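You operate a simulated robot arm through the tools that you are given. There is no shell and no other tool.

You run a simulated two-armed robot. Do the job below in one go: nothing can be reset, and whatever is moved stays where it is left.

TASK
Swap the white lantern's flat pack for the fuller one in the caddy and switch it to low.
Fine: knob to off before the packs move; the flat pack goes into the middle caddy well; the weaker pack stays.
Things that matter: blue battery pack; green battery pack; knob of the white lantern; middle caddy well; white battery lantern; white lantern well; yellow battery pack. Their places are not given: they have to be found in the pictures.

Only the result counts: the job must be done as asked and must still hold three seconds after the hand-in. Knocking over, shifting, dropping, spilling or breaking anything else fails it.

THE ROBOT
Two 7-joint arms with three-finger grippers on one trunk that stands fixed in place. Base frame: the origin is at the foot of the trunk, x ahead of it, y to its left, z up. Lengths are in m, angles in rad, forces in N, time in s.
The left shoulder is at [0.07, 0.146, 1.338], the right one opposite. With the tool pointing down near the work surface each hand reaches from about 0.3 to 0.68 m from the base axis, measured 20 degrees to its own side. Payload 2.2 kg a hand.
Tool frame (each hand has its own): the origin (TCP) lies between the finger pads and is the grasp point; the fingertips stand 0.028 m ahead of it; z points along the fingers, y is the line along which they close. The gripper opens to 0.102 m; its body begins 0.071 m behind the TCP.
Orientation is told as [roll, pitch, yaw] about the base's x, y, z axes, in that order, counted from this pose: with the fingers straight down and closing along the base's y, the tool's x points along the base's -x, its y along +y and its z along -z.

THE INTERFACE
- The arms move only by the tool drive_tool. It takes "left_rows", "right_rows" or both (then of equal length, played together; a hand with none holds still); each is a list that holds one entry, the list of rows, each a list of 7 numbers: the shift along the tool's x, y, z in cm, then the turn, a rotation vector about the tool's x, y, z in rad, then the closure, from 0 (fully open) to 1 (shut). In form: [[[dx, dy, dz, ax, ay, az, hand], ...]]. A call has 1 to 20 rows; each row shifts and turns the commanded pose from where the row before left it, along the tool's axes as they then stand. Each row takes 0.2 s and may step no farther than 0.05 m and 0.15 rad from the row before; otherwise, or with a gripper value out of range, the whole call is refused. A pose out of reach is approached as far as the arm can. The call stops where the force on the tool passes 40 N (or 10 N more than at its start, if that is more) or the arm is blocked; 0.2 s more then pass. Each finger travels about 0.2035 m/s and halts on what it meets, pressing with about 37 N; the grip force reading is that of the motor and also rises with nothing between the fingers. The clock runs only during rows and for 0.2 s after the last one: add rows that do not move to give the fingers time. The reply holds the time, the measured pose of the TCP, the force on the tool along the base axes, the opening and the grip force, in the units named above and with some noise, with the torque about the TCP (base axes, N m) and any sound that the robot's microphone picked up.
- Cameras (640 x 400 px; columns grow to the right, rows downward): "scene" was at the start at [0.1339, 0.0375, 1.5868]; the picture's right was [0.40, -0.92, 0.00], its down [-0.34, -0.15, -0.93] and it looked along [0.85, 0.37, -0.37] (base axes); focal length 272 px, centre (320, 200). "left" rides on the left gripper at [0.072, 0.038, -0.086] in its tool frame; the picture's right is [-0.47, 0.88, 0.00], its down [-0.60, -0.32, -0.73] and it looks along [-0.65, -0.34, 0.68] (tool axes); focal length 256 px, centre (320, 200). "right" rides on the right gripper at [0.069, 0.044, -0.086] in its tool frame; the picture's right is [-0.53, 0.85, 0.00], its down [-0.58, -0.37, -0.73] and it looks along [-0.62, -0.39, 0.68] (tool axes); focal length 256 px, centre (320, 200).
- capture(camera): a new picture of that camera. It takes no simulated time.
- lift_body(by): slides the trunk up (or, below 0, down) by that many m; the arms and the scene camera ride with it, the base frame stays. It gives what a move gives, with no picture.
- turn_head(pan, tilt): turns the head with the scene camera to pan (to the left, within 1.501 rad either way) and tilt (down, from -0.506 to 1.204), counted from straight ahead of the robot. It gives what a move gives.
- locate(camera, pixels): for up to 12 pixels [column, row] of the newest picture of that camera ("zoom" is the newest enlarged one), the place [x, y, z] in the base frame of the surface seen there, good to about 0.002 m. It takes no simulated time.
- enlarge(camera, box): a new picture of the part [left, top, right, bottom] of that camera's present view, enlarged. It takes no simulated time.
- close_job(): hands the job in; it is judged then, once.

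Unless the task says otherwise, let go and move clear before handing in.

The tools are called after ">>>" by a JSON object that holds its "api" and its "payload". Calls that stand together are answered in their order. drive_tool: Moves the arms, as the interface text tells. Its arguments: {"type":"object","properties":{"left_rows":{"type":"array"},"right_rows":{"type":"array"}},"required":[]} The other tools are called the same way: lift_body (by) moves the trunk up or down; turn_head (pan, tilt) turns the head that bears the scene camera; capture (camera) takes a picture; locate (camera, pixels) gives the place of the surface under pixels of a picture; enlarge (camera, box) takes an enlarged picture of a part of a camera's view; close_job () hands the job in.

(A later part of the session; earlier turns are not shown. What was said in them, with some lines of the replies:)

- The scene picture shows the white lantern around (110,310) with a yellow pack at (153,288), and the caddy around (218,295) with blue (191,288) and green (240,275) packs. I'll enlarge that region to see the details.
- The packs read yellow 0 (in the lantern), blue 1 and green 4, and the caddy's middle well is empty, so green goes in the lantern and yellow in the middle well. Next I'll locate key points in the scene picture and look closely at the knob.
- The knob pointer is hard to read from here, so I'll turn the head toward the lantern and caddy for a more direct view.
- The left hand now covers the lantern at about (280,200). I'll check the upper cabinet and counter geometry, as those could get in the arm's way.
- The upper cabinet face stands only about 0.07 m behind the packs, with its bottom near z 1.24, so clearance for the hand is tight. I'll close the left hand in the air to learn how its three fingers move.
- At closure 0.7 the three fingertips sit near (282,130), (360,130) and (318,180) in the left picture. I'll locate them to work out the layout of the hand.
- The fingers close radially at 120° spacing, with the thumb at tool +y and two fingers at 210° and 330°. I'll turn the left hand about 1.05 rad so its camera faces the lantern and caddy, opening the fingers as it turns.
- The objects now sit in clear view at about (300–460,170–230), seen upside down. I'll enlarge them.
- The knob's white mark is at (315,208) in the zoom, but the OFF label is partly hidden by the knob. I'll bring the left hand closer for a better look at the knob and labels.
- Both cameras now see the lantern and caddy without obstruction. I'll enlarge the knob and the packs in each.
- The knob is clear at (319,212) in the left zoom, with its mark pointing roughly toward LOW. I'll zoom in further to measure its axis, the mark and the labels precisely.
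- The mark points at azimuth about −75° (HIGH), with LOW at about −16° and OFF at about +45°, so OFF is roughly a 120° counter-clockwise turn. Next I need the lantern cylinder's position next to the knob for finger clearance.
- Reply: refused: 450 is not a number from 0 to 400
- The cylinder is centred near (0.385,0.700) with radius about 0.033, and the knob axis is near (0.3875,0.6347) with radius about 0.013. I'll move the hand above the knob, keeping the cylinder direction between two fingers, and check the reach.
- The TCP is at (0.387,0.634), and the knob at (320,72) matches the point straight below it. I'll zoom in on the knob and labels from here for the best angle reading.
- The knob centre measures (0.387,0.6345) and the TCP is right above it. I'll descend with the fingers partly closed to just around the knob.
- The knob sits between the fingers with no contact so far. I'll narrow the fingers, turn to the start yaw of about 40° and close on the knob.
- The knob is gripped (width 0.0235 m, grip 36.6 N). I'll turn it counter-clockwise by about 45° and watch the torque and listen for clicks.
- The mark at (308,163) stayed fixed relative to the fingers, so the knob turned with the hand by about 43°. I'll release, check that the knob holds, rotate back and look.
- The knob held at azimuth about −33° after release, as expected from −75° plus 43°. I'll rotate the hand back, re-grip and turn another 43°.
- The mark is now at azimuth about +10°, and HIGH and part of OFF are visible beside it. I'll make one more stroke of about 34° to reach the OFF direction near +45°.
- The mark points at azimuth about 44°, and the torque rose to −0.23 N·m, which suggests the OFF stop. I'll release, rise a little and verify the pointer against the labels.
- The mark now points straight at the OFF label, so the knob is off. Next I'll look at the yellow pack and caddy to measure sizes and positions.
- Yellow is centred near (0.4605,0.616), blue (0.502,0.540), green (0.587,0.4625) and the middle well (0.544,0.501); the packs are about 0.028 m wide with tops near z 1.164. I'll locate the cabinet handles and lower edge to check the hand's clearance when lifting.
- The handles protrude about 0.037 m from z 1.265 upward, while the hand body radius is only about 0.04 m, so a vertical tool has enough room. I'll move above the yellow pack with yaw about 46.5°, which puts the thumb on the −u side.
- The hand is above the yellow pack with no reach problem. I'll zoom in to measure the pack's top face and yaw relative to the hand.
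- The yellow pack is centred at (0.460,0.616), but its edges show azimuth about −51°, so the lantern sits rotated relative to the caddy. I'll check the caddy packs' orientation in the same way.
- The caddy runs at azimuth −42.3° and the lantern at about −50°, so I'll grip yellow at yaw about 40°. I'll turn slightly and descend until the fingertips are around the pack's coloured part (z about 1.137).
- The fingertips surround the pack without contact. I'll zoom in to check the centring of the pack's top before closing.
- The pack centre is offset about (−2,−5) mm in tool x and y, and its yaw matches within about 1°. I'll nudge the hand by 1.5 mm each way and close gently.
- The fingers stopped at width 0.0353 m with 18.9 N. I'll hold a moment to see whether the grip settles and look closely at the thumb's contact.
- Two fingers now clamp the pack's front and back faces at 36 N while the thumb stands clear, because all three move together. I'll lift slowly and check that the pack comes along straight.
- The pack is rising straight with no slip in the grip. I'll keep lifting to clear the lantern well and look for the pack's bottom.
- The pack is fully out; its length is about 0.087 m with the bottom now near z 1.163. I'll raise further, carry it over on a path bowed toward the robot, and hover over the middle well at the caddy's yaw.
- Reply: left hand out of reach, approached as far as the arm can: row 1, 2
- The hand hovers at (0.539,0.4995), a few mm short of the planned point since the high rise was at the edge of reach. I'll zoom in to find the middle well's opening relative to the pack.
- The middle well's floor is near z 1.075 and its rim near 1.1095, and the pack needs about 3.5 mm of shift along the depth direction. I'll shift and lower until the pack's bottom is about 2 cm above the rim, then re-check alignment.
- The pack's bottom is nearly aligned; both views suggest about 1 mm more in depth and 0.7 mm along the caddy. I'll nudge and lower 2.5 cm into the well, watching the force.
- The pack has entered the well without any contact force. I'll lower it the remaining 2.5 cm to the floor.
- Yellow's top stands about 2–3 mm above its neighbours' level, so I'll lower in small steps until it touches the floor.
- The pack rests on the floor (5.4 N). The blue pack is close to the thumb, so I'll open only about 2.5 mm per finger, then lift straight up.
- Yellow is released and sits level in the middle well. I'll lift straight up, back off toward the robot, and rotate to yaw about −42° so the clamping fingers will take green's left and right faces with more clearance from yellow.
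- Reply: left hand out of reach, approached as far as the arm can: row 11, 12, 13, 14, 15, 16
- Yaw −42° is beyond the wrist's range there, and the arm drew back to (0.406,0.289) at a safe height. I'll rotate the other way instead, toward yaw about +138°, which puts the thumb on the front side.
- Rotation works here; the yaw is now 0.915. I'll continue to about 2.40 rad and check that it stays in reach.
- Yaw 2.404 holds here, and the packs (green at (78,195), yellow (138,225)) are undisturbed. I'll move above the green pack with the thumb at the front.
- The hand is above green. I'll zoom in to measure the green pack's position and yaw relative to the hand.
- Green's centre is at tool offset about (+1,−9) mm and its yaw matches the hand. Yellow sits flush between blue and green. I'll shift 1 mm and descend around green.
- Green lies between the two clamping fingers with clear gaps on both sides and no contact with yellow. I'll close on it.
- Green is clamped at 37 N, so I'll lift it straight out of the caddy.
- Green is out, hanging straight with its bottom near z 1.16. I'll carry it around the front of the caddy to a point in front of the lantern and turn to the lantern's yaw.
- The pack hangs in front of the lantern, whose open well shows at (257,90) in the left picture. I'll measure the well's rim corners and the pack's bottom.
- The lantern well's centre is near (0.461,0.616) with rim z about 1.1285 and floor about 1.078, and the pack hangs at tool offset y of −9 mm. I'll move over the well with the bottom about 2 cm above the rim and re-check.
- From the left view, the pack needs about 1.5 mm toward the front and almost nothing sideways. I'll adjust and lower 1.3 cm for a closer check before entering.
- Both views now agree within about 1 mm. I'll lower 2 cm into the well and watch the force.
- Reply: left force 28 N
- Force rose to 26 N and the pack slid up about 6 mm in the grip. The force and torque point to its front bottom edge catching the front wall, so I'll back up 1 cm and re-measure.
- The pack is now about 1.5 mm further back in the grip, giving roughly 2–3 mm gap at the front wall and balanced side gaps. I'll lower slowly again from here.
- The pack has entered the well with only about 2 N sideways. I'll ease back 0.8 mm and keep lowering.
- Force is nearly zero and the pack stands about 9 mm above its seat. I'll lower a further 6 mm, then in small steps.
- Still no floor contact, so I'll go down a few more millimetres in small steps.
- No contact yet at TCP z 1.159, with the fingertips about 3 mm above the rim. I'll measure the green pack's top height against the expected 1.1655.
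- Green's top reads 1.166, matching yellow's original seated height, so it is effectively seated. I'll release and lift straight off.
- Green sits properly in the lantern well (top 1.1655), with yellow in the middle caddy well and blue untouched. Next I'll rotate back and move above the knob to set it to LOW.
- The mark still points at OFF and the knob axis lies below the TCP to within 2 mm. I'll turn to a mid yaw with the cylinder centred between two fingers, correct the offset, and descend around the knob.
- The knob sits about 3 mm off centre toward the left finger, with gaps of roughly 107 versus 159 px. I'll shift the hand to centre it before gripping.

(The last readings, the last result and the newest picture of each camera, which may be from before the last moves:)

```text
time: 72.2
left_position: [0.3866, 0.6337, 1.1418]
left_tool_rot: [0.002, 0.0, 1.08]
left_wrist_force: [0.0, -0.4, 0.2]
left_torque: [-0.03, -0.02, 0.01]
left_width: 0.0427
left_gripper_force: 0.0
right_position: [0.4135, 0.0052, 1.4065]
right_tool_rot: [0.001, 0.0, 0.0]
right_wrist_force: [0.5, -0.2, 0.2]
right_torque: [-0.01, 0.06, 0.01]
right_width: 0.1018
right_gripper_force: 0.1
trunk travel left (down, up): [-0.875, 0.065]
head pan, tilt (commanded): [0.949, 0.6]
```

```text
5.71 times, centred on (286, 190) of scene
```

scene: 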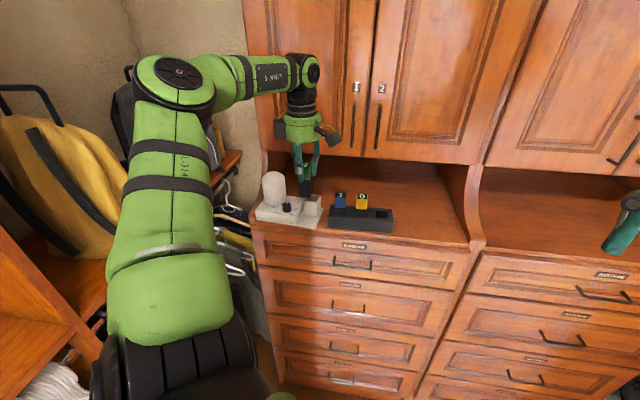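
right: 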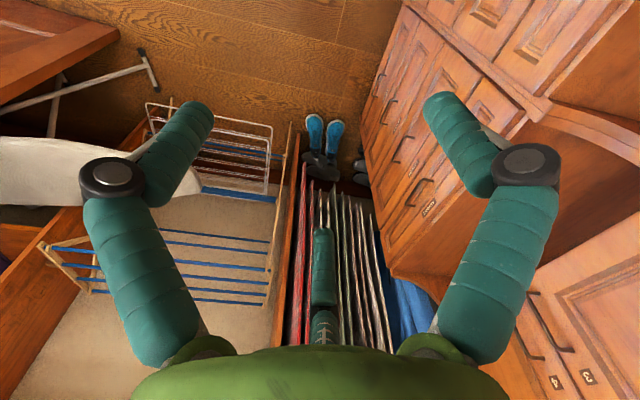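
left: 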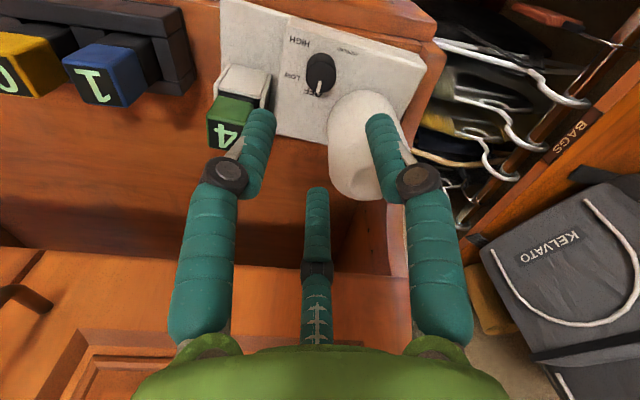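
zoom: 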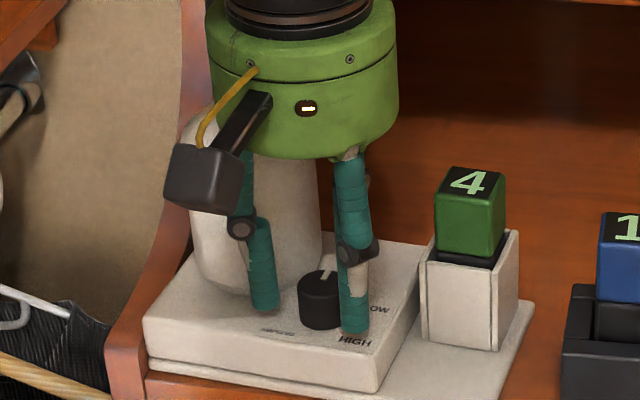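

The knob is centred now. I'll rotate to yaw about 82°, close, and turn it clockwise by about 42°.

>>> {"api": "drive_tool", "payload": {"left_rows": [[[0, 0, 0, 0, 0, -0.117, 0.62], [0, 0, 0, 0, 0, -0.117, 0.62], [0, 0, 0, 0, 0, -0.116, 0.62], [0, 0, 0, 0, 0, 0, 0.62], [0, 0, 0, 0, 0, 0, 0.9], [0, 0, 0, 0, 0, 0, 0.9], [0, 0, 0, 0, 0, 0.1, 0.9], [0, 0, 0, 0, 0, 0.126, 0.9], [0, 0, 0, 0, 0, 0.126, 0.9], [0, 0, 0, 0, 0, 0.126, 0.9], [0, 0, 0, 0, 0, 0.126, 0.9], [0, 0, 0, 0, 0, 0.126, 0.9], [0, 0, 0, 0, 0, 0, 0.9]]]}}

>>> {"api": "enlarge", "payload": {"camera": "left", "box": [232, 80, 408, 190]}}

>>> {"api": "enlarge", "payload": {"camera": "scene", "box": [254, 155, 318, 225]}}

```text
time: 75.0
left_position: [0.3865, 0.634, 1.1425]
left_tool_rot: [-0.001, -0.001, 0.7]
left_wrist_force: [0.7, 3.5, 3.8]
left_torque: [-0.01, 0.07, -0.02]
left_width: 0.0237
left_gripper_force: 36.9
right_position: [0.4131, 0.0062, 1.4068]
right_tool_rot: [0.001, 0.0, -0.002]
right_wrist_force: [0.4, 0.3, 0.0]
right_torque: [0.01, -0.02, -0.01]
right_width: 0.1022
right_gripper_force: 0.2
trunk travel left (down, up): [-0.875, 0.065]
head pan, tilt (commanded): [0.949, 0.6]
```

```text
3.64 times, centred on (320, 135) of left
```

zoom: 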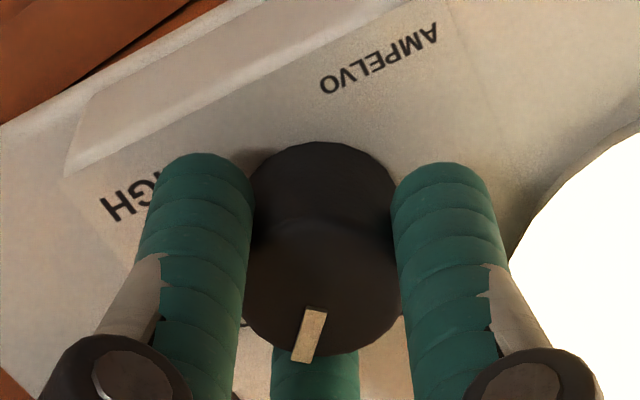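

```text
5.71 times, centred on (286, 190) of scene
```

zoom: 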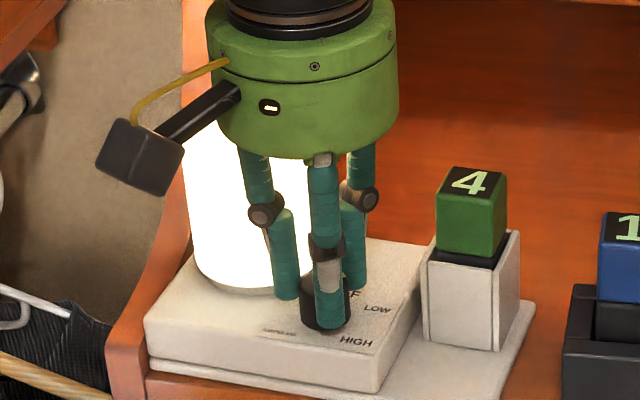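

The lamp lit up as the knob passed out of OFF, and the mark is at azimuth about 0°. LOW's label is at about −19°, so I'll re-grip and turn another 19° clockwise.

>>> {"api": "drive_tool", "payload": {"left_rows": [[[0, 0, 0, 0, 0, 0, 0.62], [0, 0, 0, 0, 0, 0, 0.62], [0, 0, 0, 0, 0, -0.13, 0.62], [0, 0, 0, 0, 0, -0.13, 0.62], [0, 0, 0, 0, 0, -0.13, 0.62], [0, 0, 0, 0, 0, 0, 0.62], [0, 0, 0, 0, 0, 0, 0.9], [0, 0, 0, 0, 0, 0, 0.9], [0, 0, 0, 0, 0, 0.11, 0.9], [0, 0, 0, 0, 0, 0.11, 0.9], [0, 0, 0, 0, 0, 0.11, 0.9], [0, 0, 0, 0, 0, 0, 0.9], [0, 0, 0, 0, 0, 0, 0.62], [0, 0, 0, 0, 0, 0, 0.62]]]}}

>>> {"api": "enlarge", "payload": {"camera": "left", "box": [232, 80, 408, 190]}}

>>> {"api": "enlarge", "payload": {"camera": "scene", "box": [254, 155, 318, 225]}}

```text
time: 78.0
left_position: [0.3872, 0.6327, 1.1406]
left_tool_rot: [0.002, 0.0, 0.764]
left_wrist_force: [-0.1, 0.2, 0.3]
left_torque: [0.03, -0.03, -0.04]
left_width: 0.0389
left_gripper_force: 0.1
right_position: [0.4131, 0.0049, 1.4077]
right_tool_rot: [-0.001, 0.0, 0.0]
right_wrist_force: [-0.4, -0.3, -0.3]
right_torque: [0.01, 0.0, -0.02]
right_width: 0.1022
right_gripper_force: 0.1
trunk travel left (down, up): [-0.875, 0.065]
head pan, tilt (commanded): [0.949, 0.6]
```

```text
3.64 times, centred on (320, 135) of left
```

zoom: 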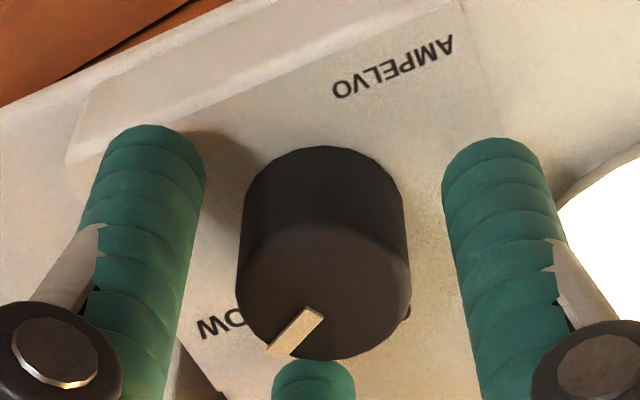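

```text
5.71 times, centred on (286, 190) of scene
```

zoom: 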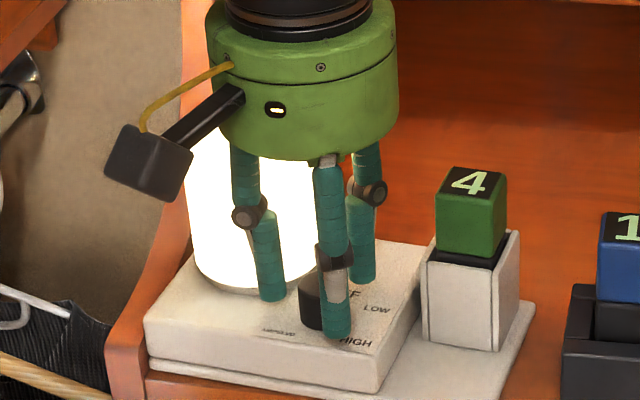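

The knob holds at an azimuth near −20 to −26°, close to LOW. I'll rise clear of the knob and compare the mark with the label from above.

>>> {"api": "drive_tool", "payload": {"left_rows": [[[0, 0, 0, 0, 0, -0.12, 0.58], [0, 0, 0, 0, 0, -0.12, 0.5], [0, 0, -2.5, 0, 0, -0.05, 0.5], [0, 0, -3.0, 0, 0, 0, 0.5], [0, 0, -3.0, 0, 0, 0, 0.5], [0, 0, -3.0, 0, 0, 0, 0.5], [0, 0, 0, 0, 0, 0, 0.5]]]}}

>>> {"api": "enlarge", "payload": {"camera": "left", "box": [256, 30, 384, 110]}}

>>> {"api": "enlarge", "payload": {"camera": "scene", "box": [274, 194, 306, 214]}}

>>> {"api": "capture", "payload": {"camera": "scene"}}

```text
time: 79.6
left_position: [0.3894, 0.6327, 1.257]
left_tool_rot: [0.0, 0.0, 1.052]
left_wrist_force: [0.3, 0.1, -0.7]
left_torque: [0.01, -0.01, 0.0]
left_width: 0.051
left_gripper_force: 0.1
right_position: [0.4129, 0.0063, 1.4063]
right_tool_rot: [0.001, 0.001, -0.001]
right_wrist_force: [0.6, 0.0, 0.1]
right_torque: [0.02, 0.02, 0.0]
right_width: 0.1023
right_gripper_force: 0.0
trunk travel left (down, up): [-0.875, 0.065]
head pan, tilt (commanded): [0.949, 0.6]
```

```text
5.00 times, centred on (320, 70) of left
```

zoom: 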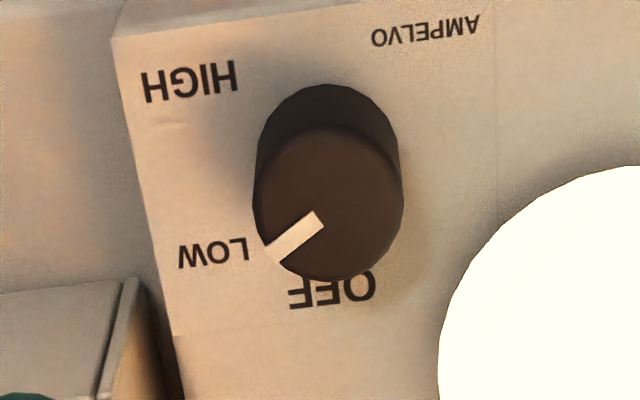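

```text
16.00 times, centred on (290, 204) of scene
```

zoom: 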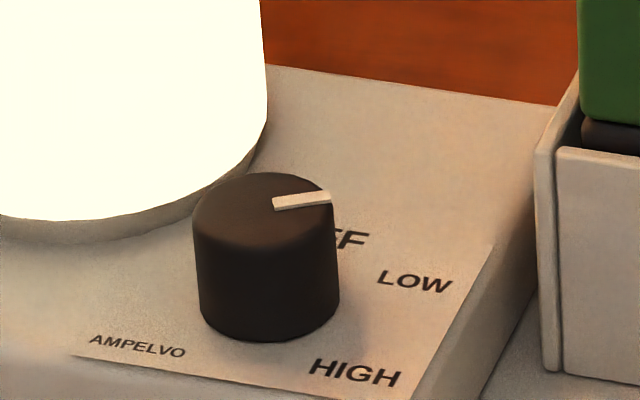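

```text
taken
```

scene: 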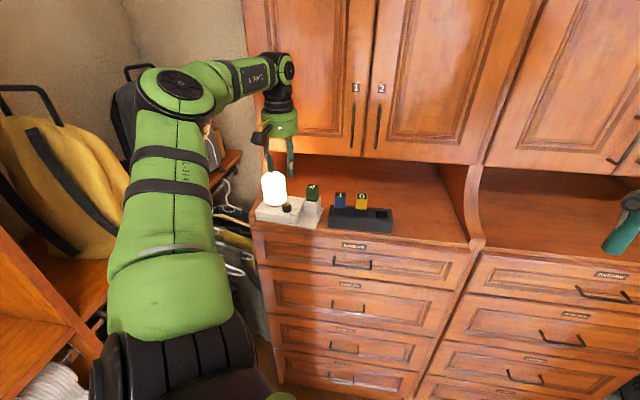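

The mark reads azimuth about −23° in both views, while LOW's label and the midpoint between OFF and HIGH lie near −18°. I'll make a small counter-clockwise correction of about 4° to centre it on LOW.

>>> {"api": "drive_tool", "payload": {"left_rows": [[[0, 0, 3.0, 0, 0, 0, 0.45], [0, 0, 3.0, 0, 0, 0, 0.45], [0, 0, 3.0, 0, 0, 0, 0.45], [0, 0, 1.5, 0, 0, 0, 0.45], [0, 0, 1.0, 0, 0, 0, 0.45], [0, 0, 0, 0, 0, 0, 0.6], [0, 0, 0, 0, 0, 0, 0.62]]]}}

>>> {"api": "enlarge", "payload": {"camera": "left", "box": [232, 80, 408, 190]}}

```text
time: 81.2
left_position: [0.3868, 0.6327, 1.1414]
left_tool_rot: [-0.002, -0.001, 1.053]
left_wrist_force: [0.1, -1.6, -0.3]
left_torque: [0.0, -0.03, 0.0]
left_width: 0.0387
left_gripper_force: 0.0
right_position: [0.4138, 0.0051, 1.4063]
right_tool_rot: [0.001, -0.001, 0.0]
right_wrist_force: [0.1, 0.1, 0.6]
right_torque: [-0.01, 0.02, -0.05]
right_width: 0.1021
right_gripper_force: 0.0
trunk travel left (down, up): [-0.875, 0.065]
head pan, tilt (commanded): [0.949, 0.6]
```

```text
3.64 times, centred on (320, 135) of left
```

zoom: 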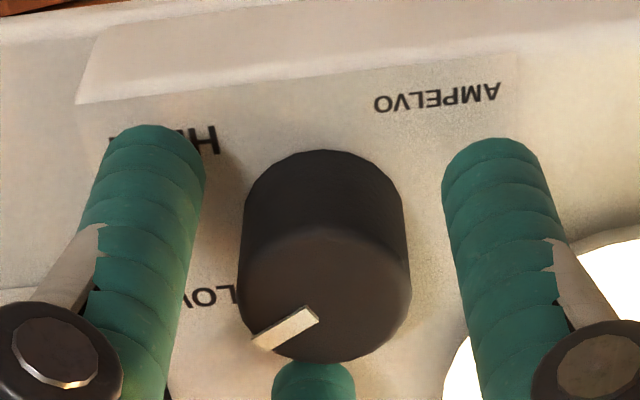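

The knob is centred between the fingers again. I'll grip, turn about 4° counter-clockwise, release and rise.

>>> {"api": "drive_tool", "payload": {"left_rows": [[[0, 0, 0, 0, 0, 0, 0.9], [0, 0, 0, 0, 0, 0, 0.9], [0, 0, 0, 0, 0, -0.04, 0.9], [0, 0, 0, 0, 0, -0.035, 0.9], [0, 0, 0, 0, 0, 0, 0.9], [0, 0, 0, 0, 0, 0, 0.9], [0, 0, 0, 0, 0, 0, 0.62], [0, 0, 0, 0, 0, 0, 0.55], [0, 0, -2.5, 0, 0, 0.04, 0.5], [0, 0, -3.0, 0, 0, 0.035, 0.5], [0, 0, -3.0, 0, 0, 0, 0.5], [0, 0, -3.0, 0, 0, 0, 0.5], [0, 0, 0, 0, 0, 0, 0.5]]]}}

>>> {"api": "enlarge", "payload": {"camera": "left", "box": [256, 30, 384, 110]}}

>>> {"api": "enlarge", "payload": {"camera": "scene", "box": [274, 194, 306, 214]}}

```text
time: 84.0
left_position: [0.3872, 0.6324, 1.2554]
left_tool_rot: [0.001, 0.0, 1.054]
left_wrist_force: [-1.2, -0.1, -1.1]
left_torque: [-0.01, 0.01, 0.01]
left_width: 0.0509
left_gripper_force: 0.1
right_position: [0.4135, 0.005, 1.4067]
right_tool_rot: [0.001, -0.001, 0.0]
right_wrist_force: [0.8, 0.0, 0.3]
right_torque: [-0.02, -0.02, -0.02]
right_width: 0.1019
right_gripper_force: 0.1
trunk travel left (down, up): [-0.875, 0.065]
head pan, tilt (commanded): [0.949, 0.6]
```

```text
5.00 times, centred on (320, 70) of left
```

zoom: 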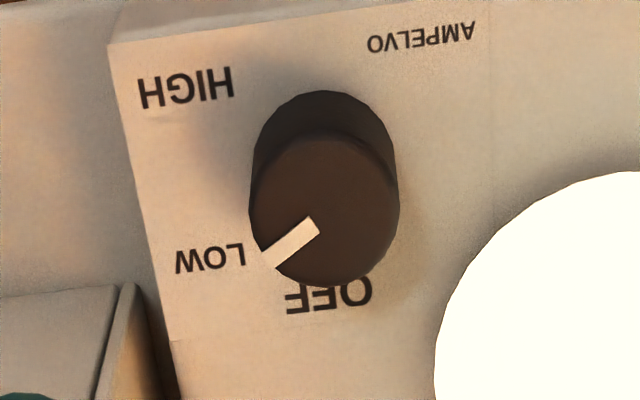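

```text
16.00 times, centred on (290, 204) of scene
```

zoom: 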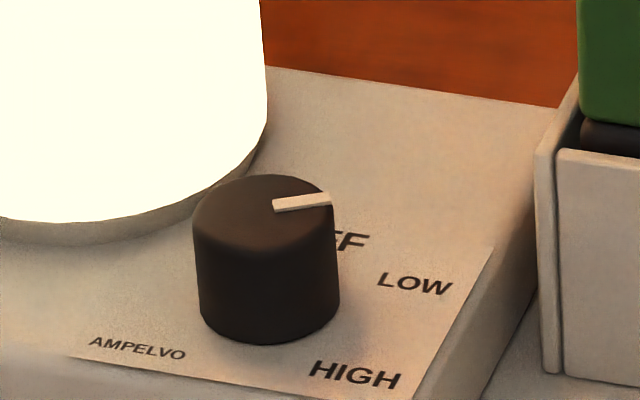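

The mark came to rest in the same spot, about 59° from OFF, so the knob evidently sits in its LOW detent with the lamp lit. I'll withdraw the hand toward the robot and up, then check the whole scene.

>>> {"api": "drive_tool", "payload": {"left_rows": [[[3.0, 0.2, -0.5, 0, 0, 0, 0.4], [3.6, 0.2, -1.3, 0, 0, 0, 0.3], [3.6, 0.2, -1.3, 0, 0, 0, 0.2], [3.6, 0.2, -1.3, 0, 0, 0, 0.1], [3.6, 0.2, -1.3, 0, 0, 0, 0], [3.6, 0.2, -1.3, 0, 0, 0, 0], [0, 0, 0, 0, 0, 0, 0]]]}}

>>> {"api": "capture", "payload": {"camera": "left"}}

>>> {"api": "capture", "payload": {"camera": "scene"}}

>>> {"api": "enlarge", "payload": {"camera": "scene", "box": [250, 160, 410, 245]}}

>>> {"api": "locate", "payload": {"camera": "zoom", "pixels": [[250, 115], [360, 145], [447, 148], [255, 125], [365, 150], [450, 155]]}}

```text
time: 85.6
left_position: [0.2734, 0.4564, 1.3271]
left_tool_rot: [0.0, 0.001, 1.052]
left_wrist_force: [0.5, 1.1, 0.5]
left_torque: [0.0, -0.02, -0.03]
left_width: 0.1019
left_gripper_force: 0.1
right_position: [0.4132, 0.0052, 1.4063]
right_tool_rot: [0.0, 0.001, -0.001]
right_wrist_force: [-0.2, -0.5, -0.1]
right_torque: [-0.02, -0.01, 0.0]
right_width: 0.102
right_gripper_force: 0.0
trunk travel left (down, up): [-0.875, 0.065]
head pan, tilt (commanded): [0.949, 0.6]
```

```text
taken
```

left: 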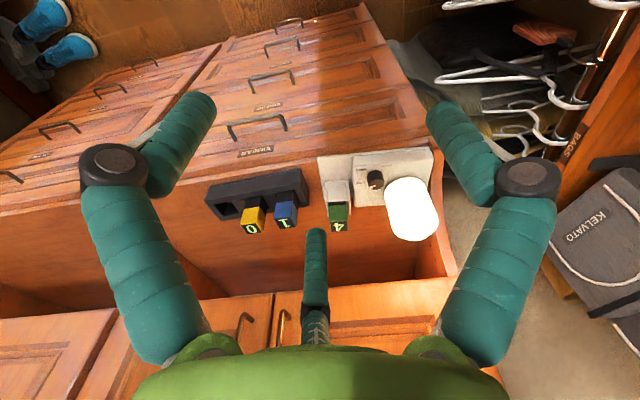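

```text
taken
```

scene: 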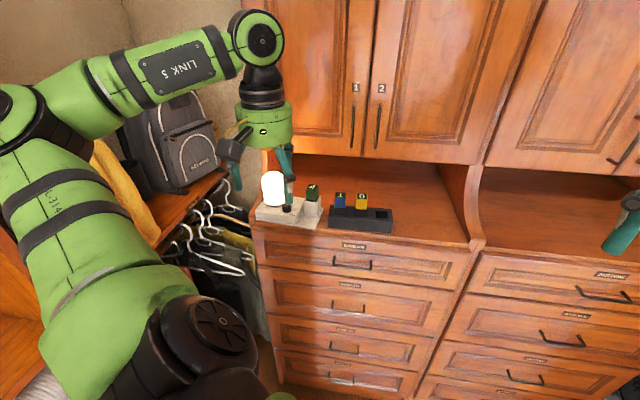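

```text
4.00 times, centred on (330, 202) of scene
```

zoom: 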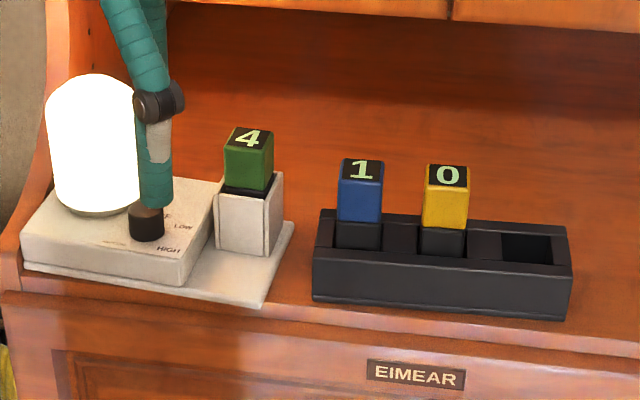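

```text
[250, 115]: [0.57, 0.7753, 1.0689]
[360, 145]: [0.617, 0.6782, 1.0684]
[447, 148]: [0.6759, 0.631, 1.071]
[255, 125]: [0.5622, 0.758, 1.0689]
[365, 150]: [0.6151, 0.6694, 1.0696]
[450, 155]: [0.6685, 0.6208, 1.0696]
```

Everything is in place: green (4) in the lantern, blue untouched, yellow (0) in the middle well, lamp lit. I'll take one last close look at the knob from the left camera before handing in.

>>> {"api": "enlarge", "payload": {"camera": "left", "box": [310, 140, 446, 245]}}

>>> {"api": "locate", "payload": {"camera": "left", "pixels": [[339, 225], [284, 222], [252, 228]]}}

```text
3.81 times, centred on (378, 192) of left
```

zoom: 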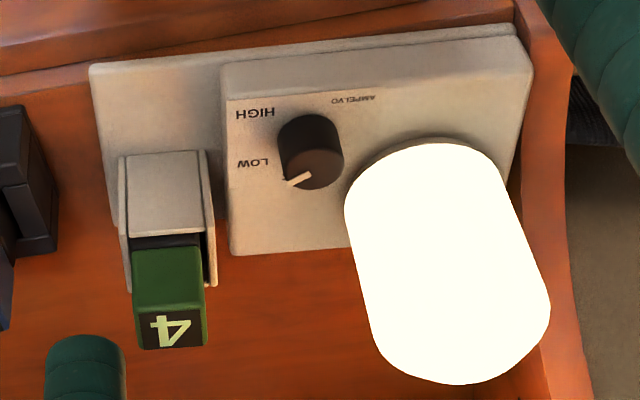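

```text
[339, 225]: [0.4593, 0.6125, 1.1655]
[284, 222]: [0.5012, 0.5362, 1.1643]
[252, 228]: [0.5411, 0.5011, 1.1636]
```

The last pictures show green seated in the lantern (top 1.1655), blue and yellow seated in the caddy (tops about 1.164), and the knob on LOW with the lamp lit. The hand is clear, so I'll hand the job in.

>>> {"api": "close_job", "payload": {}}

```text
The job is handed in.
```

The white lantern now holds the fuller pack (green, reading 4) and is switched to low with its lamp lit. I've handed the job in, but no verdict came back.

- **Order:** I turned the knob to off before moving any pack.
- **Flat pack:** the yellow one (reading 0) is in the middle caddy well.
- **Weaker pack:** the blue one (reading 1) stayed in its well.
- **Knob:** it settled about 59° from off, pointing at the LOW label. A small nudge made no visible difference to where it came to rest.

The green pack caught the lantern well's front wall on the first try and slid about 6 mm up in the grip. I backed off, and on the second try it went in to the same height the yellow one had sat at.

I saw no sign that the lantern or caddy had moved or that anything was knocked over, and the hand was clear of everything at the end.
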